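You operate a simulated robot arm through the tools that you are given. There is no shell and no other tool.

You are at the controls of a simulated robot arm. One attempt, no reset.

TASK
Tidy up at the top of the red trolley. At the end: the teal wire brush is in the tape drawer; the gold brass valve block is in the keys drawer; whatever was shut is shut again. Leave all else as you found it, and nothing knocked over.

It is judged by the outcome, as a careful person would: the job done as asked, and still so three seconds after it is handed in. It fails if anything else is knocked over, pushed out of place, dropped, spilled or broken.

THE ROBOT
A 7-joint arm with a two-finger parallel gripper, fixed in place. Base frame: the origin is on the floor under the middle of its stand, x ahead of it, y to its left, z up; the work surface is at about z = 0.9. Lengths are in m, angles in rad, forces in N, time in s.
With the tool pointing down near the work surface it reaches from about 0.38 to 0.9 m from the base axis. Its first joint turns from -2.496 to 2.496 rad. Payload 3 kg.
Tool frame: the origin (TCP) lies between the finger pads and is the grasp point; the fingertips stand 0.03 m ahead of it; z points along the fingers, y is the line along which they close. The gripper opens to 0.094 m. The fingers are 0.028 m wide and 0.01 m thick; the gripper's body (0.05 by 0.096 m) begins 0.055 m behind the TCP.
Orientation is told as [roll, pitch, yaw] about the base's x, y, z axes, in that order, counted from this pose: with the fingers straight down and closing along the base's y, the tool's x points along the base's -x, its y along +y and its z along -z.

THE INTERFACE
- The arm moves only by the tool apply_moves. Its arguments are lists of equal length, an entry for each row: "translation": the shift along the tool's x, y, z in units of 30 mm (1.0 is 30 mm), a list of three; "rotation": the turn, a rotation vector about the tool's x, y, z in units of 5 degrees (1.0 is 5 degrees), a list of three. In form: {"translation": [[tx, ty, tz], ...], "rotation": [[ax, ay, az], ...]}. A call has 1 to 20 rows; each row shifts and turns the commanded pose from where the row before left it, along the tool's axes as they then stand. "fingers" is the closure, from 0 (fully open) to 1 (shut), set as the call begins (left out, the last holds). A call with a number of a shift or a turn outside -1 to 1 is refused whole. A row lasts 0.2 s, in which the tool goes at most 0.05 m and 0.15 rad; a call with a longer step from one row to the next is refused whole, and so is a gripper value outside its range. Where a pose cannot be reached the arm comes as near as it can. A force on the tool above 40 N (or 10 N above the force at the start of the call, whichever is more), or a blocked arm, ends the call early, and 0.2 s more pass. Each finger travels about 0.072 m/s and halts on what it meets, pressing with about 37 N; the grip force reading is that of the motor and also rises with nothing between the fingers. The clock runs only during rows and for 0.2 s after the last one: add rows that do not move to give the fingers time. The reply holds the time, the measured pose of the TCP, the force on the tool along the base axes, the opening and the grip force, in the units named above and with some noise, with the torque about the TCP (base axes, N m) and any sound that the robot's microphone picked up, and new pictures: "views" is both (left out), scene, wrist or none.
- Cameras (640 x 400 px; columns grow to the right, rows downward): "scene" is fixed at [0.3876, -0.4992, 1.4607]; the picture's right is [0.99, 0.10, 0.00], its down [0.05, -0.44, -0.90] and it looks along [-0.09, 0.89, -0.44] (base axes); focal length 359 px, centre (320, 200). "wrist" rides on the gripper at [0.076, 0.014, -0.102] in the tool frame; the picture's right is [-0.18, 0.98, 0.00], its down [-0.75, -0.14, -0.64] and it looks along [-0.63, -0.12, 0.77] (tool axes); focal length 243 px, centre (320, 200). There is no depth. A picture from a camera that has moved, and an enlarged one, comes with that camera's place and axes in the base frame and with its lens. The place of the scene camera against the robot may be out by one fixed shift of up to 0.025 m in any direction.
- zoom(camera, box): a new picture of the part [left, top, right, bottom] of that camera's present view, enlarged. No time passes.
- job_done(): hands the job in; it is judged then, once.

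Nothing tells you positions but the pictures and the camera data. Unless the task says otherwise, let go and move clear before handing in.

The tools are called by a JSON object that holds its "fn" and its "kwargs". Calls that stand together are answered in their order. apply_moves: Moves the arm, as the interface text tells. Its arguments: {"type":"object","properties":{"translation":{"type":"array"},"rotation":{"type":"array"},"fingers":{"type":"number"},"views":{"type":"string","enum":["both","scene","wrist","none"]}},"required":["translation","rotation"]} The other tools are called the same way: zoom (camera, box) takes an enlarged picture of a part of a camera's view; job_done () hands the job in.

At the start:

```text
time_s: 0.0
position: [0.3131, 0.569, 1.1645]
tcp_rot: [-0.001, 0.001, 0.001]
ft_force: [0.2, -0.1, 0.6]
wrist_torque: [-0.01, 0.0, 0.03]
width: 0.094
grip_force: 0.0
```

scene: 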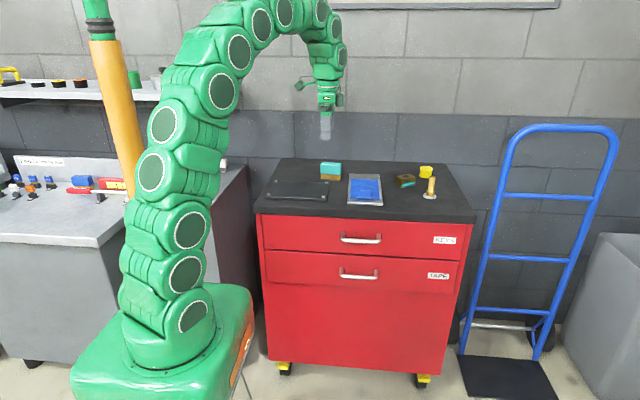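
wrist: 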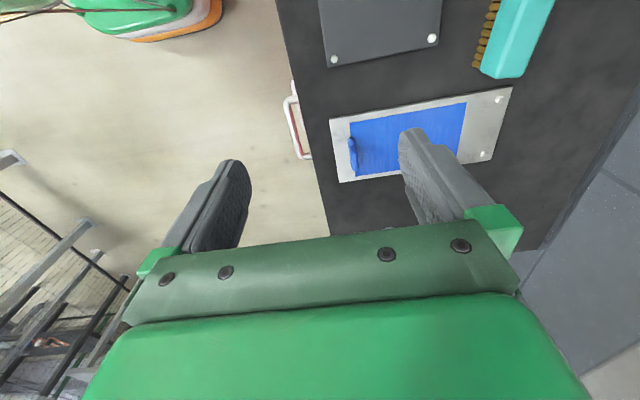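

I see a red trolley with two labelled drawers (KEYS on top, TAPE below), and on its top a teal brush, a blue panel, a brass-coloured block and other things. I will look closer before moving.

{"fn": "zoom", "kwargs": {"camera": "scene", "box": [250, 140, 490, 290]}}

{"fn": "zoom", "kwargs": {"camera": "scene", "box": [310, 150, 450, 220]}}

{"fn": "zoom", "kwargs": {"camera": "wrist", "box": [270, 0, 640, 230]}}

```text
2.67 times, centred on (370, 215) of scene
camera zoom: at [0.3876, -0.4992, 1.4607], right [0.99, 0.1, 0.0], down [0.05, -0.44, -0.9], along [-0.09, 0.89, -0.44], focal length 957 px, centre (187, 160)
```

zoom: 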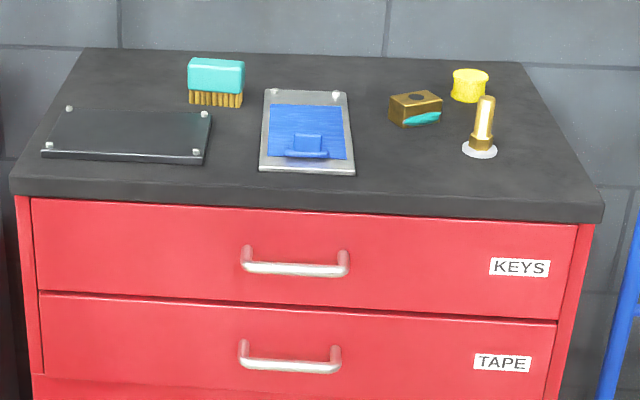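

```text
4.57 times, centred on (380, 185) of scene
camera zoom: at [0.3876, -0.4992, 1.4607], right [0.99, 0.1, 0.0], down [0.05, -0.44, -0.9], along [-0.09, 0.89, -0.44], focal length 1640 px, centre (46, 269)
```

zoom: 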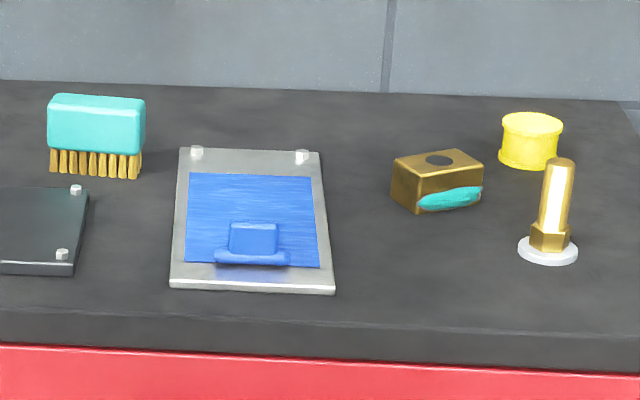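

```text
1.73 times, centred on (455, 115) of wrist
camera zoom: at [0.2376, 0.5838, 1.2673], right [0.18, 0.98, 0.0], down [0.75, -0.14, 0.64], along [0.63, -0.12, -0.77], focal length 420 px, centre (86, 347)
```

zoom: 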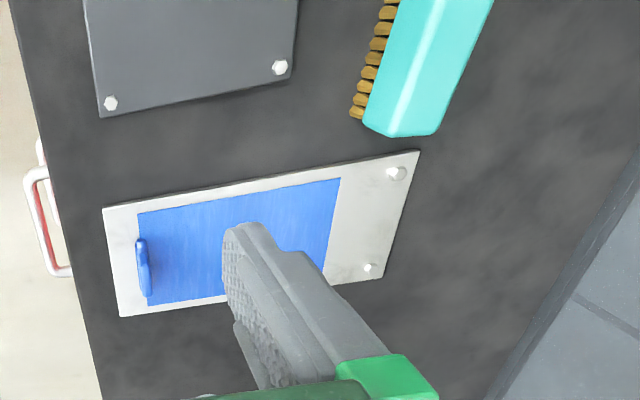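

The two drawers face the camera (base −y side); I estimate the KEYS handle at about (0.42, 0.50, 0.82) and the TAPE handle about 0.15 m below it. I'll pull the tool back in front of the trolley and swing it to point at the drawer fronts.

{"fn": "apply_moves", "kwargs": {"translation": [[-0.6, -0.94, 0], [-0.6, -0.94, 0], [-0.6, -0.94, 0], [-0.6, -0.94, 0], [-0.6, -0.94, 0], [-0.6, -0.94, 0], [0, 0, 0], [0, 0, 0], [0, 0, 0], [0, 0, 0], [0, 0, 0], [0, 0, 0], [0, 0, 0], [0, 0, 0], [0, 0, 0]], "rotation": [[0, 0, 0], [0, 0, 0], [0, 0, 0], [0, 0, 0], [0, 0, 0], [0, 0, 0], [-1, 0, 0], [-1, 0, 0], [-1, 0, 0], [-1, 0, 0], [-1, 0, 0], [-1, 0, 0], [-1, 0, 0], [-1, 0, 0], [-1, 0, 0]], "views": "both"}}

```text
time_s: 3.2
position: [0.4213, 0.3983, 1.164]
tcp_rot: [0.788, 0.0, 0.0]
ft_force: [-0.2, 0.0, 0.0]
wrist_torque: [0.0, 0.0, 0.0]
width: 0.0941
grip_force: 0.0
camera wrist: at [0.3457, 0.3378, 1.2474], right [0.18, 0.69, 0.7], down [0.75, -0.55, 0.35], along [0.63, 0.46, -0.62], focal length 243 px, centre (320, 200)
```

scene: 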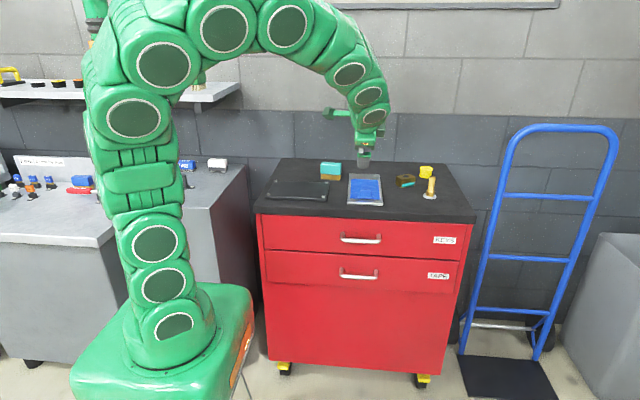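
wrist: 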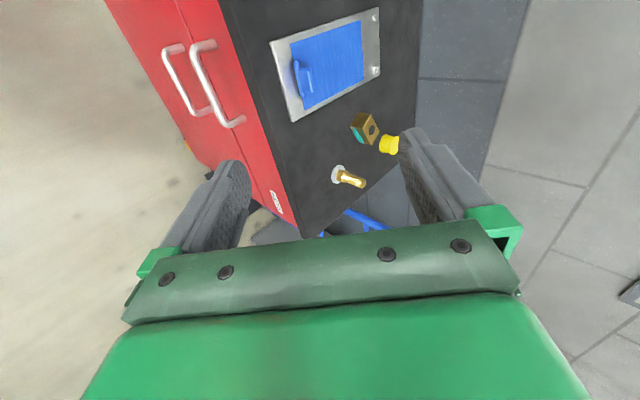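

The tool is now tilted 45° and the wrist camera sees the handles, the block, the yellow piece and the gold bolt. I'll zoom in to measure positions.

{"fn": "zoom", "kwargs": {"camera": "wrist", "box": [310, 90, 430, 165]}}

{"fn": "zoom", "kwargs": {"camera": "wrist", "box": [120, 0, 440, 200]}}

```text
5.33 times, centred on (370, 128) of wrist
camera zoom: at [0.3457, 0.3378, 1.2474], right [0.18, 0.69, 0.7], down [0.75, -0.55, 0.35], along [0.63, 0.46, -0.62], focal length 1294 px, centre (53, 587)
```

zoom: 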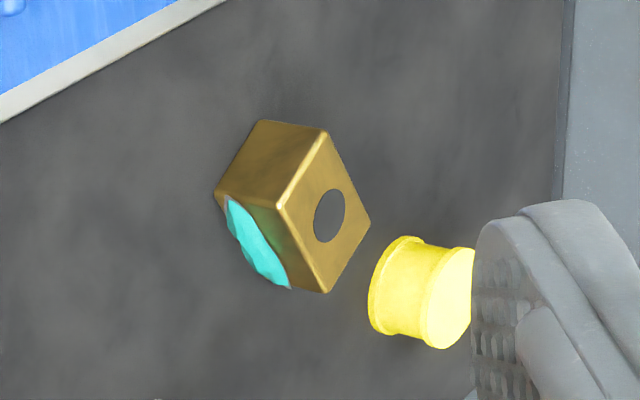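

```text
2.00 times, centred on (280, 100) of wrist
camera zoom: at [0.3457, 0.3378, 1.2474], right [0.18, 0.69, 0.7], down [0.75, -0.55, 0.35], along [0.63, 0.46, -0.62], focal length 485 px, centre (400, 400)
```

zoom: 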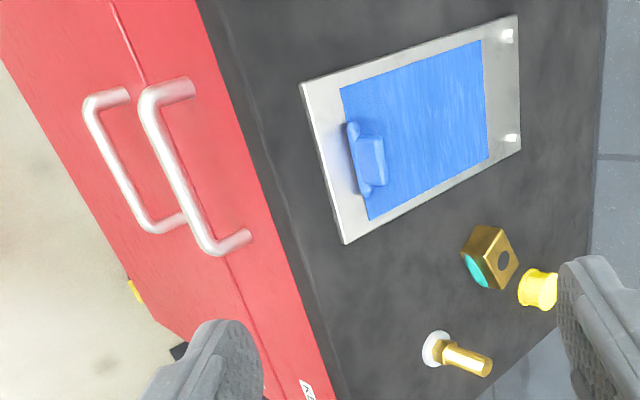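

The KEYS bar is at about (0.43, 0.50, 0.81), the block is centred at about (0.589, 0.756) with its long axis about 29° from x, and the brush is near (0.305, 0.795). I'll finish swinging the tool horizontal, then go down in front of the KEYS handle.

{"fn": "apply_moves", "kwargs": {"translation": [[0, 0, 0], [0, 0, 0], [0, 0, 0], [0, 0, 0], [0, 0, 0], [0, 0, 0], [0, 0, 0], [0, 0, 0], [0, 0, 0], [-0.1, -0.95, -0.3], [-0.1, -0.95, -0.3], [-0.1, -0.95, -0.3], [0, -0.95, -0.3], [0, -0.95, 0], [0, -0.95, 0], [0, -0.95, 0], [0, -0.95, 0]], "rotation": [[-1, 0, 0], [-1, 0, 0], [-1, 0, 0], [-1, 0, 0], [-1, 0, 0], [-1, 0, 0], [-1, 0, 0], [-1, 0, 0], [-1, 0, 0], [0, 0, 0], [0, 0, 0], [0, 0, 0], [0, 0, 0], [0, 0, 0], [0, 0, 0], [0, 0, 0], [0, 0, 0]], "fingers": 0.4}}

```text
time_s: 6.8
position: [0.4367, 0.3643, 0.9337]
tcp_rot: [1.571, 0.001, 0.0]
ft_force: [0.5, 0.0, 0.4]
wrist_torque: [0.03, 0.0, 0.0]
width: 0.0564
grip_force: 0.0
out of reach, approached as far as the arm can: row 13
camera wrist: at [0.3611, 0.2633, 0.9485], right [0.18, 0.0, 0.98], down [0.75, -0.64, -0.14], along [0.63, 0.77, -0.12], focal length 243 px, centre (320, 200)
```

scene: 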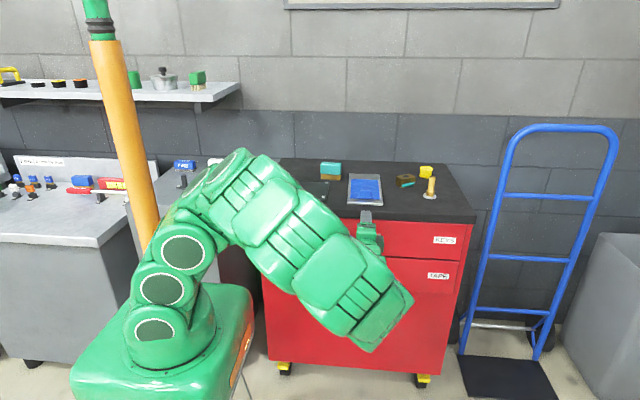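
wrist: 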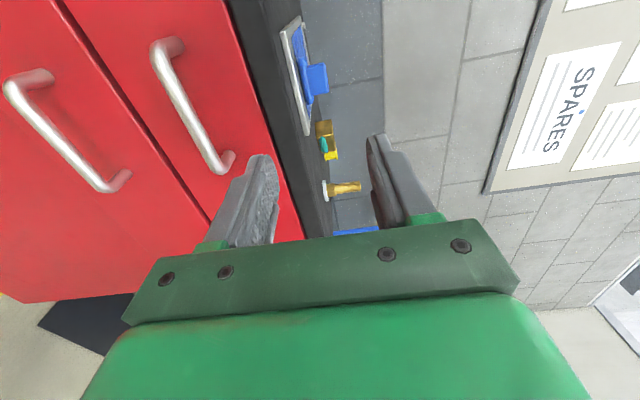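

The horizontal pose folds the arm near its limit, so I'll plan a tilted approach instead. First I'll measure the handle and drawer face from this view.

{"fn": "zoom", "kwargs": {"camera": "wrist", "box": [0, 0, 320, 200]}}

{"fn": "zoom", "kwargs": {"camera": "wrist", "box": [140, 20, 300, 120]}}

{"fn": "zoom", "kwargs": {"camera": "wrist", "box": [180, 100, 340, 200]}}

```text
2.00 times, centred on (160, 100) of wrist
camera zoom: at [0.3611, 0.2633, 0.9485], right [0.18, 0.0, 0.98], down [0.75, -0.64, -0.14], along [0.63, 0.77, -0.12], focal length 485 px, centre (640, 400)
```

zoom: 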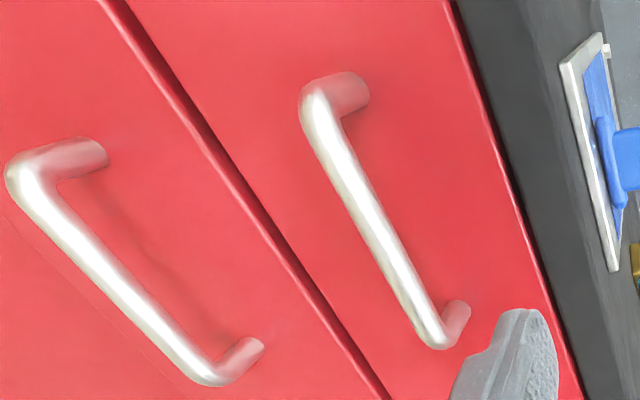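

```text
4.00 times, centred on (220, 70) of wrist
camera zoom: at [0.3611, 0.2633, 0.9485], right [0.18, 0.0, 0.98], down [0.75, -0.64, -0.14], along [0.63, 0.77, -0.12], focal length 970 px, centre (720, 720)
```

zoom: 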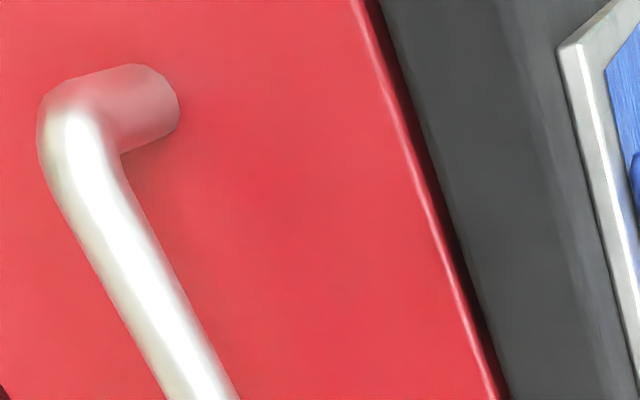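

```text
4.00 times, centred on (260, 150) of wrist
camera zoom: at [0.3611, 0.2633, 0.9485], right [0.18, 0.0, 0.98], down [0.75, -0.64, -0.14], along [0.63, 0.77, -0.12], focal length 970 px, centre (560, 400)
```

zoom: 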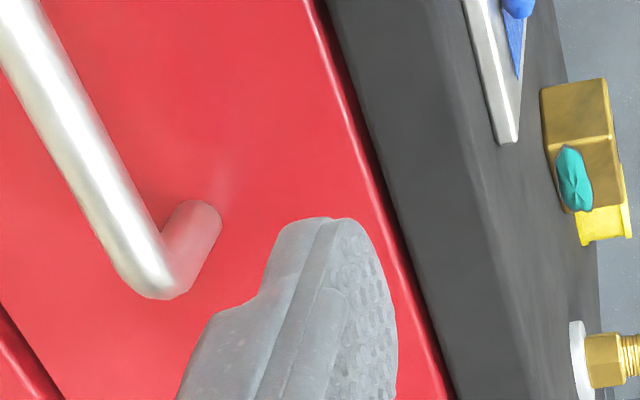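

Triangulating two wrist views puts the KEYS bar centre at about (0.429, 0.501, 0.811) and the drawer face at y≈0.535. I'll tilt the tool back to about 50° and line it up with the bar along its approach axis.

{"fn": "apply_moves", "kwargs": {"translation": [[0, 0, 0], [0, 0, 0], [0, 0, 0], [0, 0, 0], [0, 0, 0], [0, 0, 0], [0, 0, 0], [0, 0, 0], [0, 0, 0]], "rotation": [[1, 0, 0], [1, 0, 0], [1, 0, 0], [1, 0, 0], [1, 0, 0], [1, 0, 0], [1, 0, 0], [1, 0, 0], [0, 0, 0]], "fingers": 0.5}}

```text
time_s: 8.8
position: [0.4391, 0.3656, 0.9361]
tcp_rot: [0.872, 0.0, -0.001]
ft_force: [0.3, -0.4, -0.1]
wrist_torque: [0.01, 0.04, 0.01]
width: 0.047
grip_force: 0.0
camera wrist: at [0.363, 0.2975, 1.0139], right [0.18, 0.63, 0.75], down [0.75, -0.58, 0.31], along [0.63, 0.51, -0.58], focal length 243 px, centre (320, 200)
```

scene: 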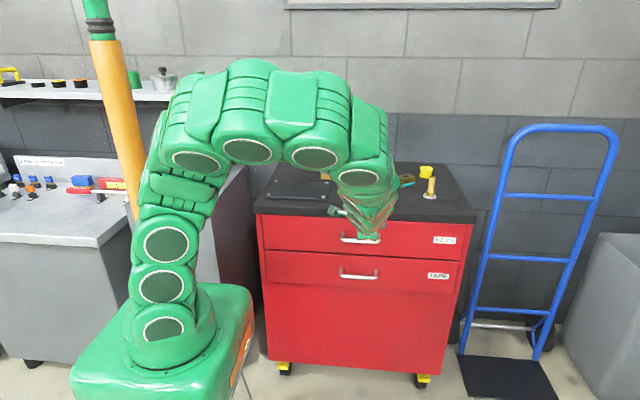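
wrist: 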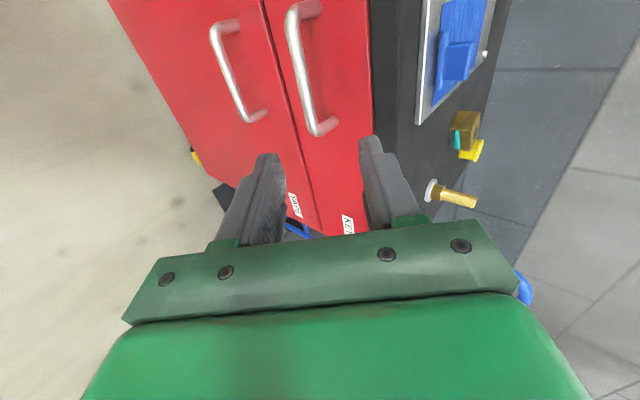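

The tool is at 50° with the bar straight ahead of it. I'll move to a pre-grasp 10 cm short of the bar, check alignment, then go on.

{"fn": "apply_moves", "kwargs": {"translation": [[0.115, -0.1, 0.93], [0.115, -0.1, 0.93], [0.11, -0.1, 0.93], [0, 0, 0]], "rotation": [[0, 0, 0], [0, 0, 0], [0, 0, 0], [0, 0, 0]], "fingers": 0.575, "views": "wrist"}}

```text
time_s: 9.8
position: [0.4286, 0.4234, 0.8782]
tcp_rot: [0.873, -0.001, 0.0]
ft_force: [1.1, 0.1, 0.4]
wrist_torque: [0.0, 0.02, 0.0]
width: 0.0399
grip_force: 0.0
camera wrist: at [0.3527, 0.3549, 0.9541], right [0.18, 0.63, 0.75], down [0.75, -0.58, 0.3], along [0.63, 0.51, -0.58], focal length 243 px, centre (320, 200)
```

wrist: 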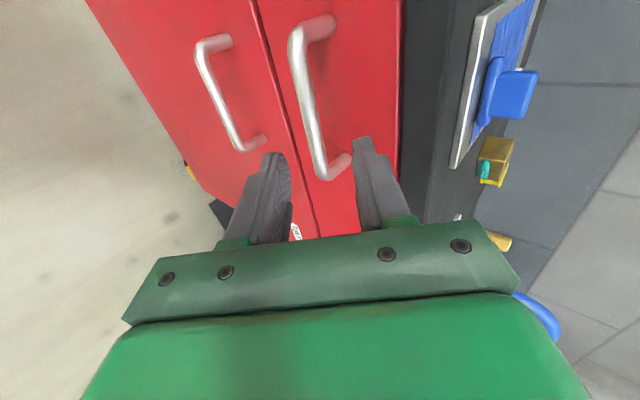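

The bar lies within 2 mm of the approach axis, about 10 cm ahead. I'll go in slowly so the bar sits between the fingertips.

{"fn": "apply_moves", "kwargs": {"translation": [[0, -0.05, 0.8], [0, 0, 0.8], [0, 0, 0.6], [0, 0, 0.45], [0, 0, 0.3], [0, 0, 0]], "rotation": [[0, 0, 0], [0, 0, 0], [0, 0, 0], [0, 0, 0], [0, 0, 0], [0, 0, 0]], "views": "both"}}

```text
time_s: 11.2
position: [0.428, 0.4916, 0.8187]
tcp_rot: [0.874, 0.0, 0.0]
ft_force: [0.4, -0.3, -0.1]
wrist_torque: [0.01, 0.01, -0.01]
width: 0.0396
grip_force: 0.1
camera wrist: at [0.3521, 0.4217, 0.8959], right [0.18, 0.63, 0.75], down [0.75, -0.58, 0.3], along [0.63, 0.51, -0.58], focal length 243 px, centre (320, 200)
```

scene: 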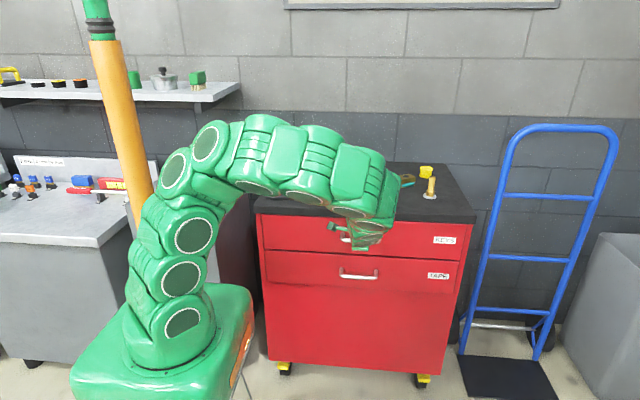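
wrist: 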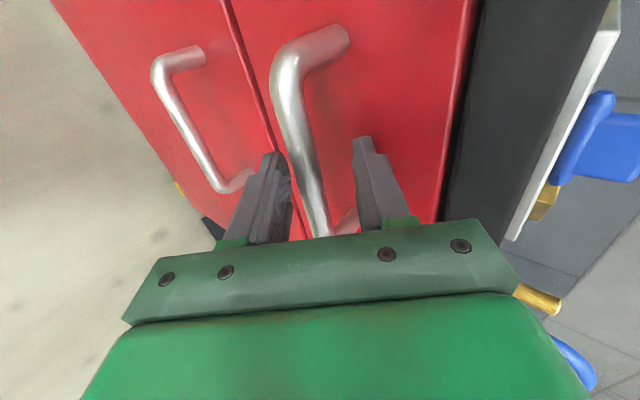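

The bar is between the fingers with no contact force. I'll close on it.

{"fn": "apply_moves", "kwargs": {"translation": [[0, 0, 0], [0, 0, 0], [0, 0, 0], [0, 0, 0]], "rotation": [[0, 0, 0], [0, 0, 0], [0, 0, 0], [0, 0, 0]], "fingers": 1.0, "views": "wrist"}}

```text
time_s: 11.7
position: [0.4275, 0.4873, 0.8151]
tcp_rot: [0.868, 0.006, 0.001]
ft_force: [-6.6, -53.7, -40.6]
wrist_torque: [-0.76, -0.06, 1.02]
width: 0.0148
grip_force: 36.7
stopped in row 2: the force on the tool passed its limit at 49 N (the readings are from after the stop); the commanded pose is now the measured one
camera wrist: at [0.3527, 0.4191, 0.8927], right [0.19, 0.64, 0.75], down [0.76, -0.58, 0.3], along [0.63, 0.51, -0.59], focal length 243 px, centre (320, 200)
```

wrist: 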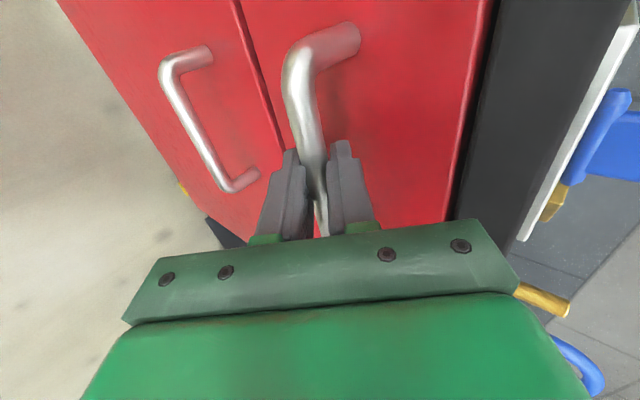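

I've gripped the bar (14.8 mm between the pads). I'll settle for a moment and read the forces before pulling.

{"fn": "apply_moves", "kwargs": {"translation": [[0, 0, 0], [0, 0, 0]], "rotation": [[0, 0, 0], [0, 0, 0]], "views": "none"}}

```text
time_s: 12.0
position: [0.4282, 0.4871, 0.8133]
tcp_rot: [0.864, 0.004, 0.001]
ft_force: [-2.5, -11.3, -5.3]
wrist_torque: [-0.12, -0.76, 0.93]
width: 0.0147
grip_force: 44.8
stopped in row 1: the force on the tool passed its limit at 82 N (the readings are from after the stop); the commanded pose is now the measured one
```

The forces are relaxing. I'll start a gentle straight pull along −y.

{"fn": "apply_moves", "kwargs": {"translation": [[0, 0, 0], [0, -0.216, -0.254], [0, -0.216, -0.254], [0, -0.216, -0.254]], "rotation": [[0, 0, 0], [0, 0, 0], [0, 0, 0], [0, 0, 0]], "views": "wrist"}}

```text
time_s: 13.0
position: [0.428, 0.4584, 0.8143]
tcp_rot: [0.865, 0.006, 0.002]
ft_force: [2.5, 1.2, -20.8]
wrist_torque: [-0.24, -0.22, 1.47]
width: 0.0145
grip_force: 45.1
camera wrist: at [0.3526, 0.3899, 0.8927], right [0.19, 0.64, 0.75], down [0.76, -0.58, 0.31], along [0.63, 0.51, -0.59], focal length 243 px, centre (320, 200)
```

wrist: 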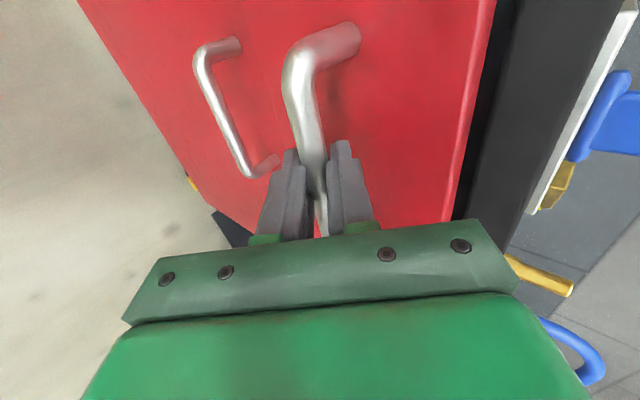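

The drawer is coming with the hand (about 3 cm open). I'll keep pulling steadily, easing down 1–2 mm to relieve the vertical load.

{"fn": "apply_moves", "kwargs": {"translation": [[0, -0.254, -0.221], [0, -0.325, -0.38], [0, -0.325, -0.38], [0, -0.325, -0.38], [0, -0.325, -0.38], [0, -0.325, -0.38], [0, -0.325, -0.38], [0, -0.325, -0.38], [0, 0, 0]], "rotation": [[0, 0, 0], [0, 0, 0], [0, 0, 0], [0, 0, 0], [0, 0, 0], [0, 0, 0], [0, 0, 0], [0, 0, 0], [0, 0, 0]], "views": "both"}}

```text
time_s: 14.5
position: [0.4268, 0.3728, 0.8139]
tcp_rot: [0.868, 0.002, 0.0]
ft_force: [5.9, -1.0, -2.5]
wrist_torque: [-0.06, -0.55, 0.98]
width: 0.0148
grip_force: 44.9
stopped in row 7: the force on the tool passed its limit at 45 N (the readings are from after the stop); the commanded pose is now the measured one
camera wrist: at [0.3523, 0.3052, 0.8922], right [0.19, 0.64, 0.75], down [0.75, -0.58, 0.31], along [0.63, 0.51, -0.59], focal length 243 px, centre (320, 200)
```

scene: 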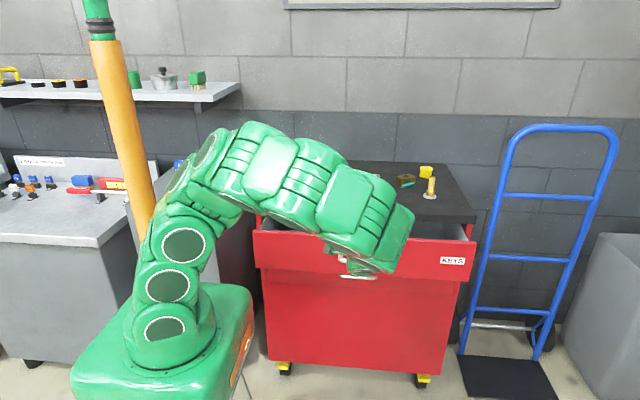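
wrist: 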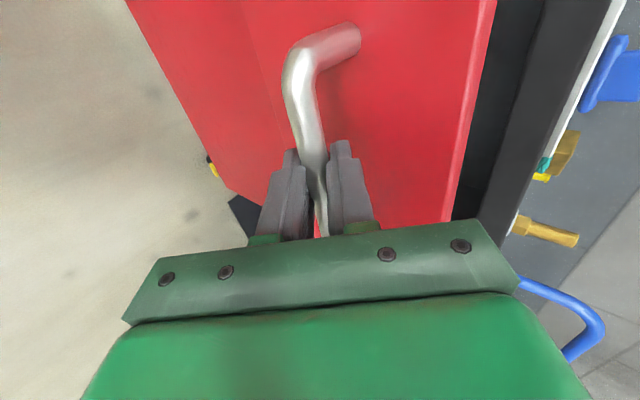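

The drawer is about 11 cm open, and the call stopped on a brief force spike. I'll continue with smaller steps.

{"fn": "apply_moves", "kwargs": {"translation": [[0, 0, 0], [0, -0.216, -0.254], [0, -0.216, -0.254], [0, -0.216, -0.254], [0, -0.216, -0.254], [0, -0.216, -0.254], [0, -0.216, -0.254], [0, -0.216, -0.254], [0, -0.216, -0.254], [0, 0, 0]], "rotation": [[0, 0, 0], [0, 0, 0], [0, 0, 0], [0, 0, 0], [0, 0, 0], [0, 0, 0], [0, 0, 0], [0, 0, 0], [0, 0, 0], [0, 0, 0]], "views": "both"}}

```text
time_s: 16.1
position: [0.4275, 0.3159, 0.8148]
tcp_rot: [0.867, 0.0, -0.001]
ft_force: [-3.5, 1.1, 1.3]
wrist_torque: [-0.02, -0.46, 0.9]
width: 0.0147
grip_force: 45.1
stopped in row 8: the force on the tool passed its limit at 42 N (the readings are from after the stop); the commanded pose is now the measured one
camera wrist: at [0.3523, 0.2472, 0.892], right [0.18, 0.64, 0.75], down [0.75, -0.58, 0.31], along [0.63, 0.51, -0.59], focal length 243 px, centre (320, 200)
```

scene: 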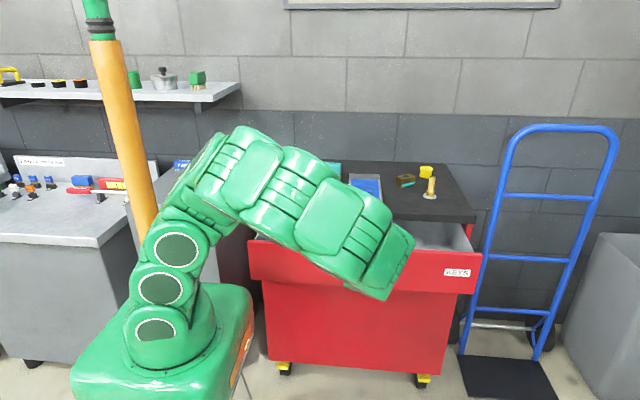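
wrist: 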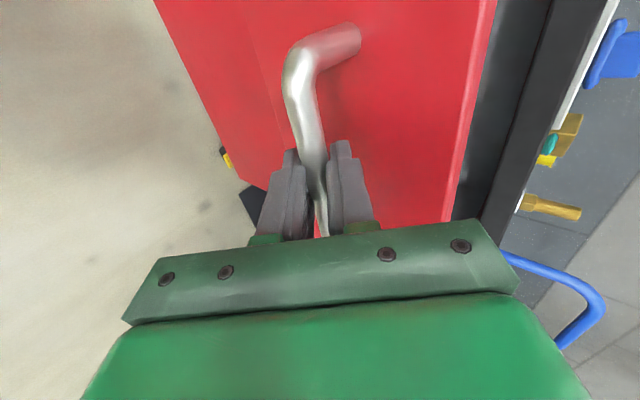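

It's about 17 cm open and still running freely. I'll pull about 4–5 cm more to get working room.

{"fn": "apply_moves", "kwargs": {"translation": [[0, 0, 0], [0, -0.173, -0.203], [0, -0.173, -0.203], [0, -0.173, -0.203], [0, -0.173, -0.203], [0, -0.173, -0.203], [0, -0.173, -0.203], [0, 0, 0]], "rotation": [[0, 0, 0], [0, 0, 0], [0, 0, 0], [0, 0, 0], [0, 0, 0], [0, 0, 0], [0, 0, 0], [0, 0, 0]], "views": "both"}}

```text
time_s: 17.2
position: [0.4281, 0.3007, 0.8138]
tcp_rot: [0.87, 0.006, 0.008]
ft_force: [-4.5, -2.1, 1.9]
wrist_torque: [0.02, -0.37, 0.79]
width: 0.0145
grip_force: 44.6
out of reach, approached as far as the arm can: row 4
stopped in row 5: the force on the tool passed its limit at 42 N (the readings are from after the stop); the commanded pose is now the measured one
camera wrist: at [0.3534, 0.2311, 0.8923], right [0.18, 0.64, 0.75], down [0.76, -0.58, 0.3], along [0.62, 0.51, -0.59], focal length 243 px, centre (320, 200)
```

scene: 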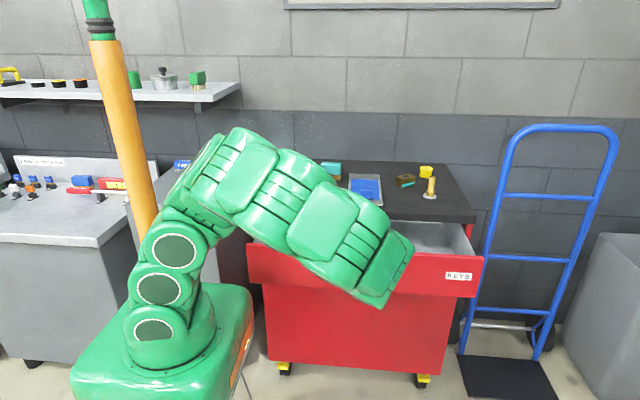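
wrist: 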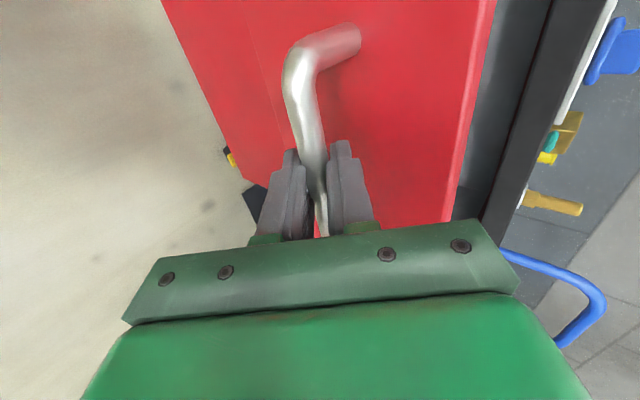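

The arm is at its near limit, with the drawer about 19 cm open, which is enough. I'll release the bar and back out along the finger axis.

{"fn": "apply_moves", "kwargs": {"translation": [[0, 0, 0], [0, 0, 0], [0, 0, 0], [0, 0, -0.4], [0, 0, -0.4], [0, 0, -0.4]], "rotation": [[0, 0, 0], [0, 0, 0], [0, 0, 0], [0, 0, 0], [0, 0, 0], [0.5, 0, 0]], "fingers": 0.55, "views": "both"}}

```text
time_s: 18.6
position: [0.4358, 0.2843, 0.8157]
tcp_rot: [0.826, 0.005, 0.007]
ft_force: [-0.3, -0.4, 0.8]
wrist_torque: [-0.03, 0.03, 0.02]
width: 0.0422
grip_force: 0.1
out of reach, approached as far as the arm can: row 4, 5
camera wrist: at [0.362, 0.2185, 0.897], right [0.18, 0.67, 0.72], down [0.76, -0.56, 0.33], along [0.62, 0.49, -0.61], focal length 243 px, centre (320, 200)
```

scene: 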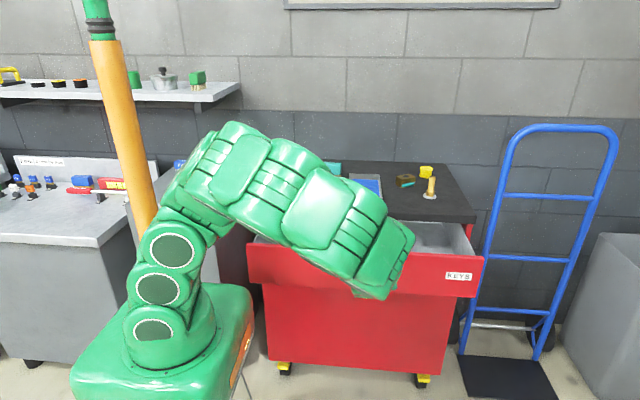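
wrist: 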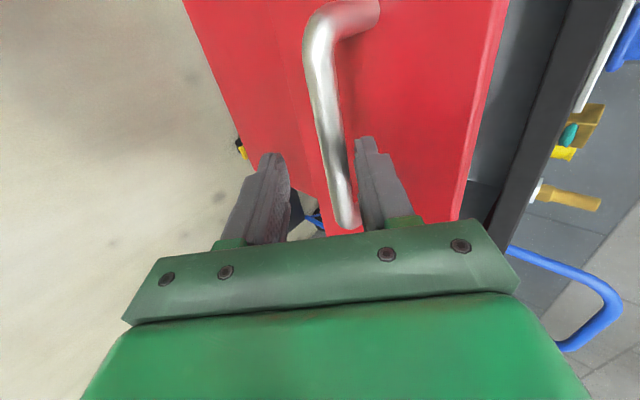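

The fingers have nearly cleared the bar, and the lower finger is in front of it. I'll lift straight up.

{"fn": "apply_moves", "kwargs": {"translation": [[0, 0.37, -0.34], [0, 0.735, -0.678], [0, 0.735, -0.678], [0, 0.735, -0.678], [0, 0.735, -0.678]], "rotation": [[0, 0, 0], [0, 0, 0], [0, 0, 0], [0, 0, 0], [0, 0, 0]], "views": "both"}}

```text
time_s: 19.8
position: [0.4369, 0.287, 0.9523]
tcp_rot: [0.826, 0.007, 0.006]
ft_force: [1.1, 0.0, -0.1]
wrist_torque: [0.03, 0.02, -0.01]
width: 0.0424
grip_force: 0.0
camera wrist: at [0.3619, 0.2207, 1.0326], right [0.18, 0.67, 0.72], down [0.76, -0.56, 0.33], along [0.62, 0.49, -0.61], focal length 243 px, centre (320, 200)
```

scene: 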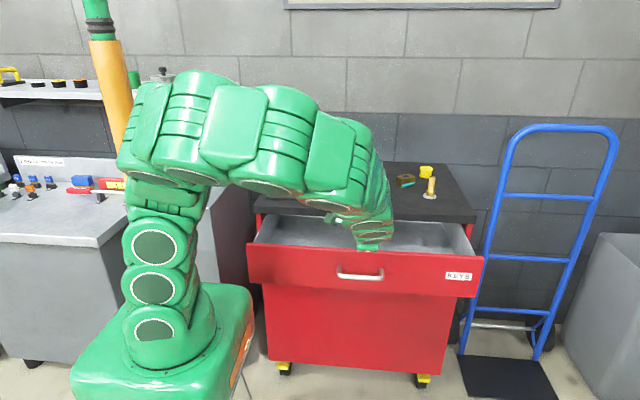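
wrist: 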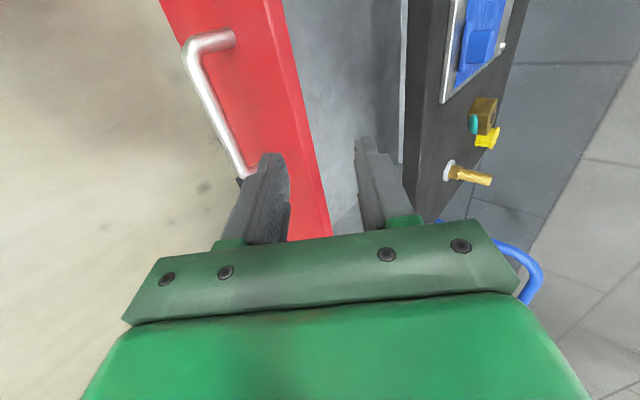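

The KEYS drawer is open and looks empty. I'll check its interior closely before fetching the block.

{"fn": "zoom", "kwargs": {"camera": "wrist", "box": [160, 0, 480, 200]}}

{"fn": "zoom", "kwargs": {"camera": "scene", "box": [240, 190, 490, 300]}}

```text
2.00 times, centred on (320, 100) of wrist
camera zoom: at [0.3619, 0.2207, 1.0326], right [0.18, 0.67, 0.72], down [0.76, -0.56, 0.33], along [0.62, 0.49, -0.61], focal length 485 px, centre (320, 400)
```

zoom: 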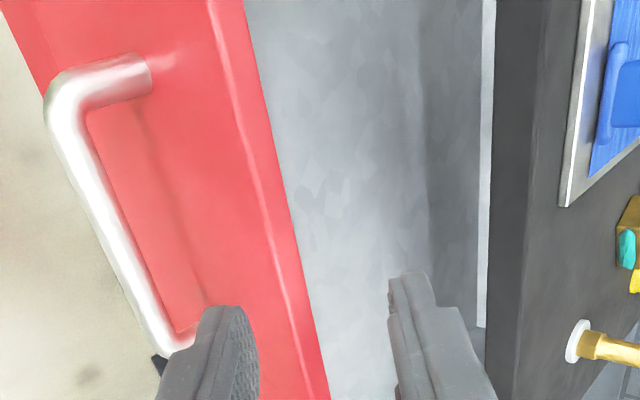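

```text
2.56 times, centred on (365, 245) of scene
camera zoom: at [0.3876, -0.4992, 1.4607], right [0.99, 0.1, 0.0], down [0.05, -0.44, -0.9], along [-0.09, 0.89, -0.44], focal length 918 px, centre (205, 85)
```

zoom: 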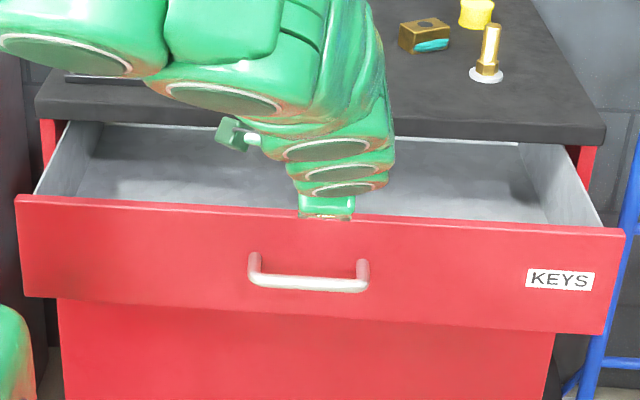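

The drawer is empty and deep enough. I'll lift the tool, point it straight down, and yaw it to match the block's angle (about 29°).

{"fn": "apply_moves", "kwargs": {"translation": [[0, 0.735, -0.678], [0, 0.735, -0.678], [0, 0.735, -0.678], [0, 0.735, -0.678], [0, 0, 0], [0, 0, 0], [0, 0, 0], [0, 0, 0], [0, 0, 0], [0, 0, 0], [0, 0, 0], [0, 0, 0], [0, 0, 0], [0, 0, 0], [0, 0, 0], [0, 0, 0], [0, 0, 0], [0, 0, 0], [0, 0, 0], [0, 0, 0]], "rotation": [[0, 0, 0], [0, 0, 0], [0, 0, 0], [0, 0, 0], [1, 0, 0], [1, 0, 0], [1, 0, 0], [1, 0, 0], [1, 0, 0], [1, 0, 0], [1, 0, 0], [1, 0, 0], [1, 0, 0], [0.46, 0, 0], [0, 0, -0.95], [0, 0, -0.95], [0, 0, -0.95], [0, 0, -0.95], [0, 0, -0.95], [0, 0, -0.97]], "fingers": 0.0, "views": "both"}}

```text
time_s: 24.0
position: [0.4363, 0.2867, 1.0721]
tcp_rot: [0.003, 0.006, 0.506]
ft_force: [0.9, 0.8, -0.3]
wrist_torque: [-0.02, -0.01, -0.01]
width: 0.094
grip_force: 0.1
camera wrist: at [0.3654, 0.2622, 1.1748], right [-0.32, 0.95, 0.0], down [0.73, 0.24, 0.64], along [0.6, 0.2, -0.77], focal length 243 px, centre (320, 200)
```

scene: 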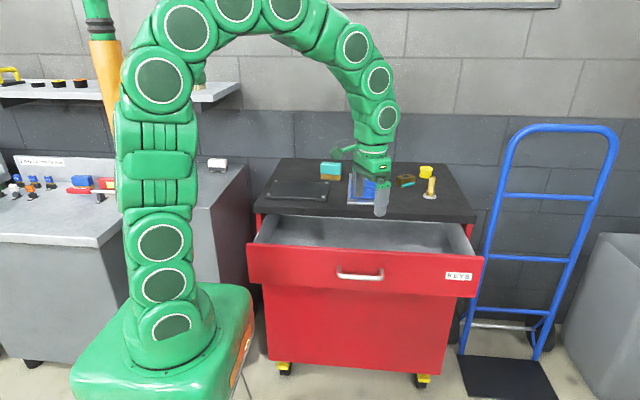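
wrist: 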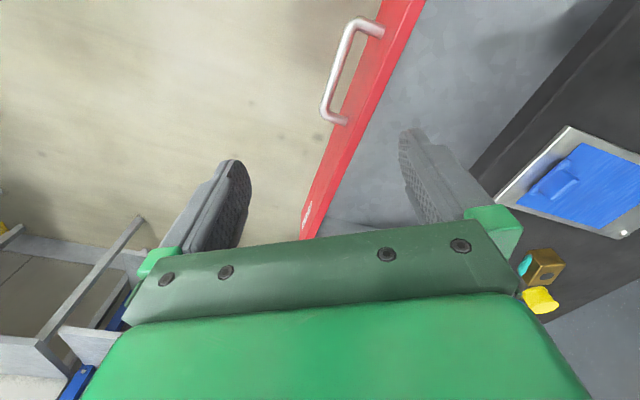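

Now I'll move over the trolley top toward the block and start tilting the tool outward for reach.

{"fn": "apply_moves", "kwargs": {"translation": [[-0.72, 0.86, 0], [-0.72, 0.86, 0], [-0.72, 0.86, 0], [-0.72, 0.86, 0], [-0.72, 0.86, 0], [-0.72, 0.86, 0], [-0.72, 0.86, 0], [-0.72, 0.86, 0], [0, 0, 0], [0, 0, 0], [0, 0, 0], [0, 0, 0], [0, 0, 0], [0, 0, 0], [0, 0, 0], [0, 0, 0]], "rotation": [[0, 0, 0], [0, 0, 0], [0, 0, 0], [0, 0, 0], [0, 0, 0], [0, 0, 0], [0, 0, 0], [0, 0, 0], [0, -1, 0], [0, -1, 0], [0, -1, 0], [0, -1, 0], [0, -1, 0], [0, -1, 0], [0, -1, 0], [0, -1, 0]], "views": "both"}}

```text
time_s: 27.4
position: [0.4885, 0.5497, 1.0711]
tcp_rot: [0.003, -0.693, 0.504]
ft_force: [0.2, 0.6, -0.2]
wrist_torque: [0.01, -0.04, -0.03]
width: 0.0941
grip_force: 0.1
camera wrist: at [0.3739, 0.5028, 1.1019], right [-0.35, 0.93, 0.12], down [0.22, -0.04, 0.97], along [0.91, 0.37, -0.19], focal length 243 px, centre (320, 200)
```

scene: 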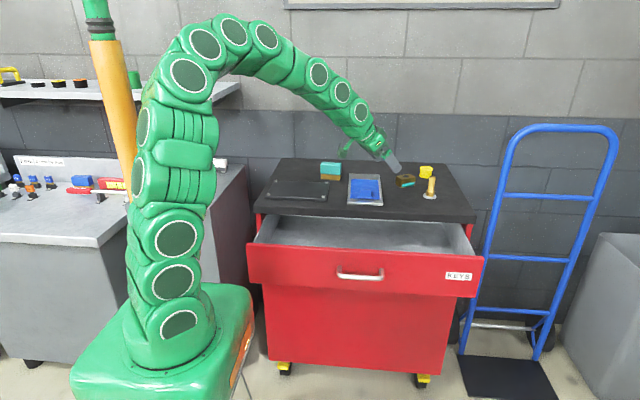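
wrist: 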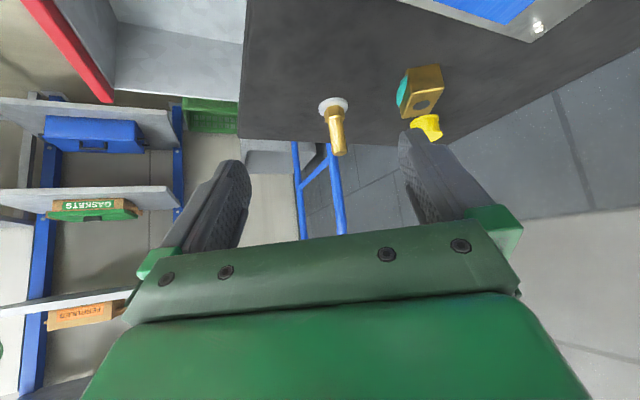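

The tilt is set and the block is in view ahead. I'll zoom in to refine its position from this new viewpoint.

{"fn": "zoom", "kwargs": {"camera": "wrist", "box": [370, 50, 470, 112]}}

{"fn": "zoom", "kwargs": {"camera": "wrist", "box": [300, 40, 460, 140]}}

```text
6.40 times, centred on (420, 81) of wrist
camera zoom: at [0.3739, 0.5028, 1.1019], right [-0.35, 0.93, 0.12], down [0.22, -0.04, 0.97], along [0.91, 0.37, -0.19], focal length 1553 px, centre (-320, 962)
```

zoom: 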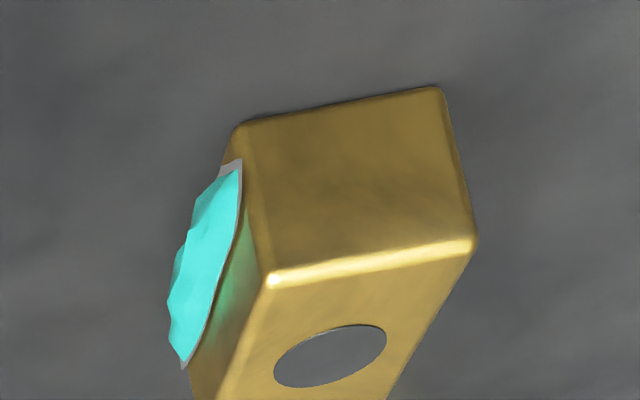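

```text
4.00 times, centred on (380, 90) of wrist
camera zoom: at [0.3739, 0.5028, 1.1019], right [-0.35, 0.93, 0.12], down [0.22, -0.04, 0.97], along [0.91, 0.37, -0.19], focal length 970 px, centre (80, 640)
```

zoom: 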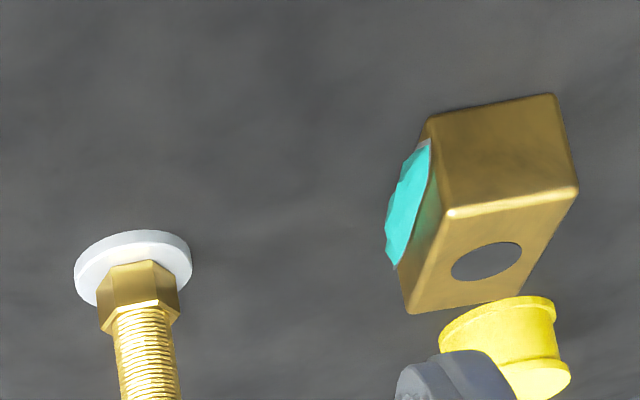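

The refined estimate puts the block centre near (0.588, 0.748), with its top at about z 0.938. I'll move to a pre-approach about 8 cm short along the finger axis and check again.

{"fn": "apply_moves", "kwargs": {"translation": [[-0.25, 0.695, 0.703], [-0.25, 0.695, 0.703], [-0.25, 0.695, 0.703], [-0.25, 0.695, 0.703], [-0.25, 0.695, 0.703], [-0.25, 0.695, 0.703], [0, 0, 0]], "rotation": [[0, 0, 0], [0, 0, 0], [0, 0, 0], [0, 0, 0], [0, 0, 0], [0, 0, 0], [0, 0, 0]], "views": "both"}}

```text
time_s: 29.0
position: [0.529, 0.7151, 1.0048]
tcp_rot: [0.003, -0.691, 0.503]
ft_force: [-0.4, -0.6, 0.4]
wrist_torque: [-0.02, -0.02, -0.02]
width: 0.0939
grip_force: 0.0
camera wrist: at [0.4142, 0.6671, 1.035], right [-0.35, 0.93, 0.12], down [0.22, -0.04, 0.97], along [0.91, 0.37, -0.19], focal length 243 px, centre (320, 200)
```

scene: 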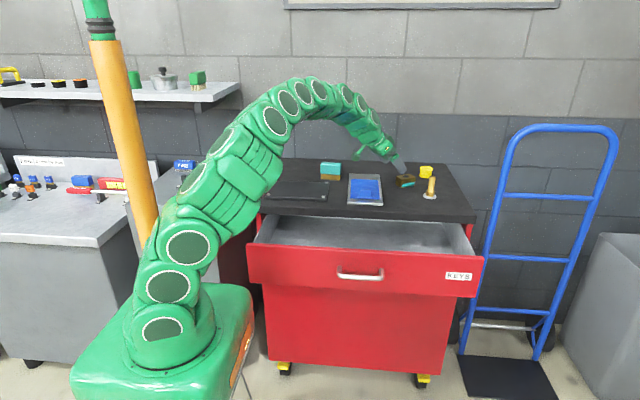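
wrist: 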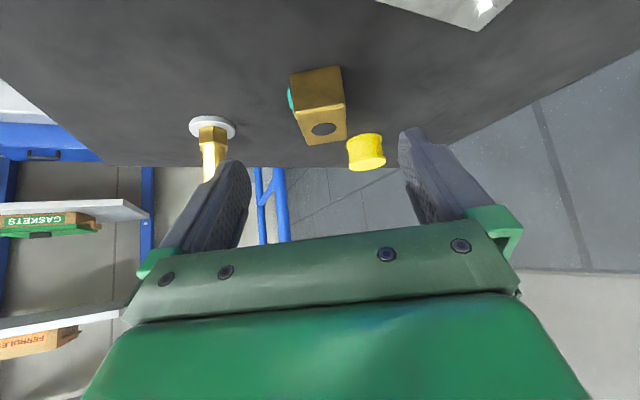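

The block is nicely centred between the fingers (column ~318). I'll zoom for the final refinement.

{"fn": "zoom", "kwargs": {"camera": "wrist", "box": [256, 50, 384, 130]}}

{"fn": "zoom", "kwargs": {"camera": "scene", "box": [350, 130, 450, 210]}}

```text
5.00 times, centred on (320, 90) of wrist
camera zoom: at [0.4142, 0.6671, 1.035], right [-0.35, 0.93, 0.12], down [0.22, -0.04, 0.97], along [0.91, 0.37, -0.19], focal length 1213 px, centre (320, 750)
```

zoom: 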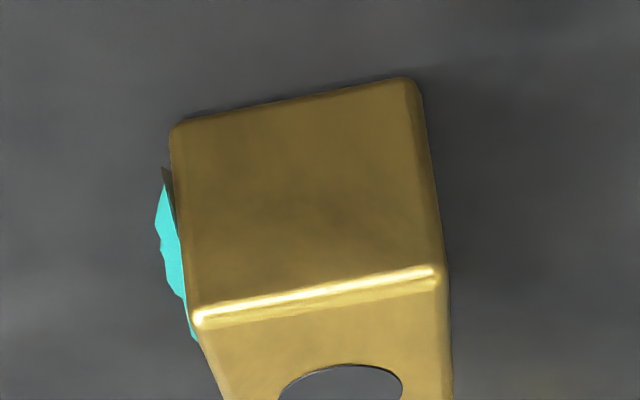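

```text
5.00 times, centred on (400, 170) of scene
camera zoom: at [0.3876, -0.4992, 1.4607], right [0.99, 0.1, 0.0], down [0.05, -0.44, -0.9], along [-0.09, 0.89, -0.44], focal length 1794 px, centre (-80, 350)
```

zoom: 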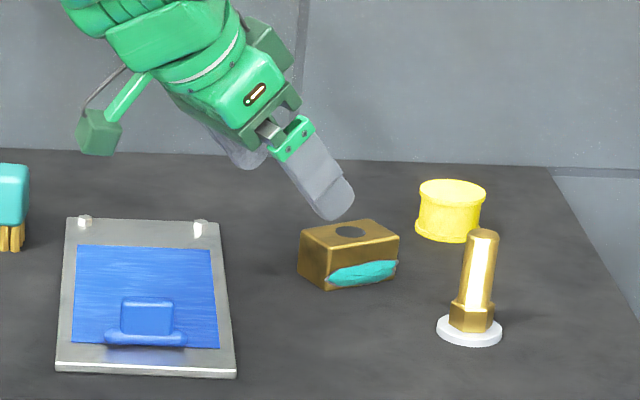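

Triangulation now agrees well: table z≈0.9055, block top ≈0.936, block centre ≈(0.588, 0.750), and the finger axis passes right through it. I'll advance most of the way.

{"fn": "apply_moves", "kwargs": {"translation": [[0.01, 0.04, 0.6], [0.01, 0.04, 0.6], [0.01, 0, 0.6], [0, 0, 0.4], [0, 0, 0]], "rotation": [[0, 0, 0], [0, 0, 0], [0, 0, 0], [0, 0, 0], [0, 0, 0]], "views": "both"}}

```text
time_s: 30.2
position: [0.5644, 0.7363, 0.9531]
tcp_rot: [0.003, -0.691, 0.502]
ft_force: [0.9, -0.2, 0.6]
wrist_torque: [0.02, 0.01, 0.03]
width: 0.0941
grip_force: 0.0
camera wrist: at [0.45, 0.6899, 0.9832], right [-0.35, 0.93, 0.12], down [0.22, -0.04, 0.97], along [0.91, 0.37, -0.19], focal length 243 px, centre (320, 200)
```

scene: 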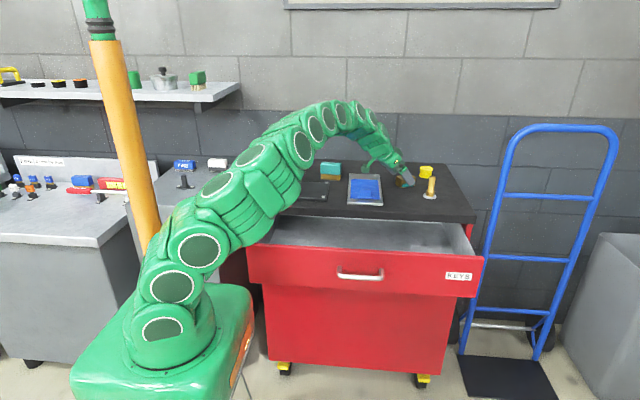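
wrist: 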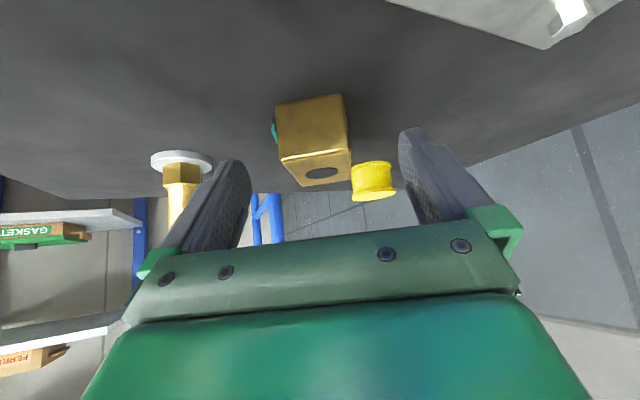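

The fingers straddle the block with clearance on both sides and away from the bolt. I'll make the last 15 mm and close.

{"fn": "apply_moves", "kwargs": {"translation": [[0, 0, 0.25], [0, 0, 0.25], [0, 0, 0]], "rotation": [[0, 0, 0], [0, 0, 0], [0, 0, 0]], "views": "wrist"}}

```text
time_s: 31.0
position: [0.573, 0.7415, 0.9397]
tcp_rot: [0.003, -0.692, 0.504]
ft_force: [0.8, 0.3, -0.1]
wrist_torque: [-0.01, 0.02, 0.0]
width: 0.0942
grip_force: 0.0
camera wrist: at [0.4579, 0.6945, 0.97], right [-0.35, 0.93, 0.12], down [0.22, -0.04, 0.97], along [0.91, 0.37, -0.19], focal length 243 px, centre (320, 200)
```

wrist: 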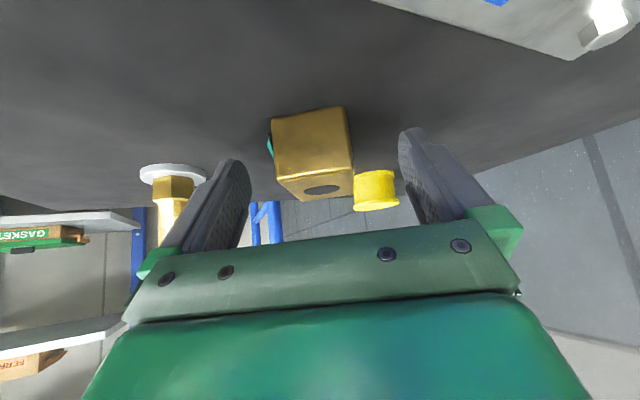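

No contact force yet. I'll close the fingers on the block.

{"fn": "apply_moves", "kwargs": {"translation": [[0, 0, 0], [0, 0, 0], [0, 0, 0], [0, 0, 0], [0, 0, 0]], "rotation": [[0, 0, 0], [0, 0, 0], [0, 0, 0], [0, 0, 0], [0, 0, 0]], "fingers": 1.0, "views": "wrist"}}

```text
time_s: 32.2
position: [0.5724, 0.7423, 0.9399]
tcp_rot: [0.005, -0.69, 0.502]
ft_force: [0.1, -2.4, 0.2]
wrist_torque: [-0.04, -0.15, -0.14]
width: 0.0439
grip_force: 36.4
camera wrist: at [0.458, 0.6944, 0.9702], right [-0.35, 0.93, 0.12], down [0.22, -0.04, 0.97], along [0.91, 0.37, -0.19], focal length 243 px, centre (320, 200)
```

wrist: 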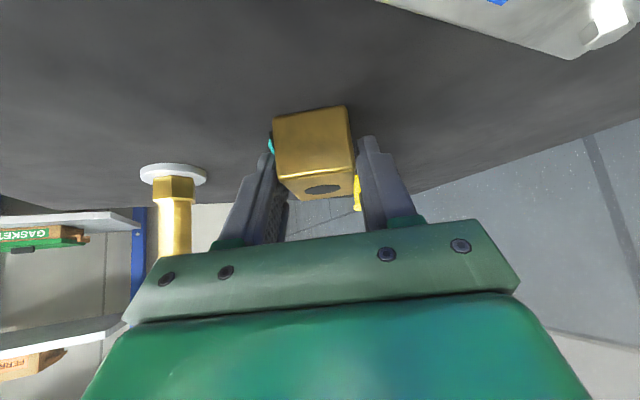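

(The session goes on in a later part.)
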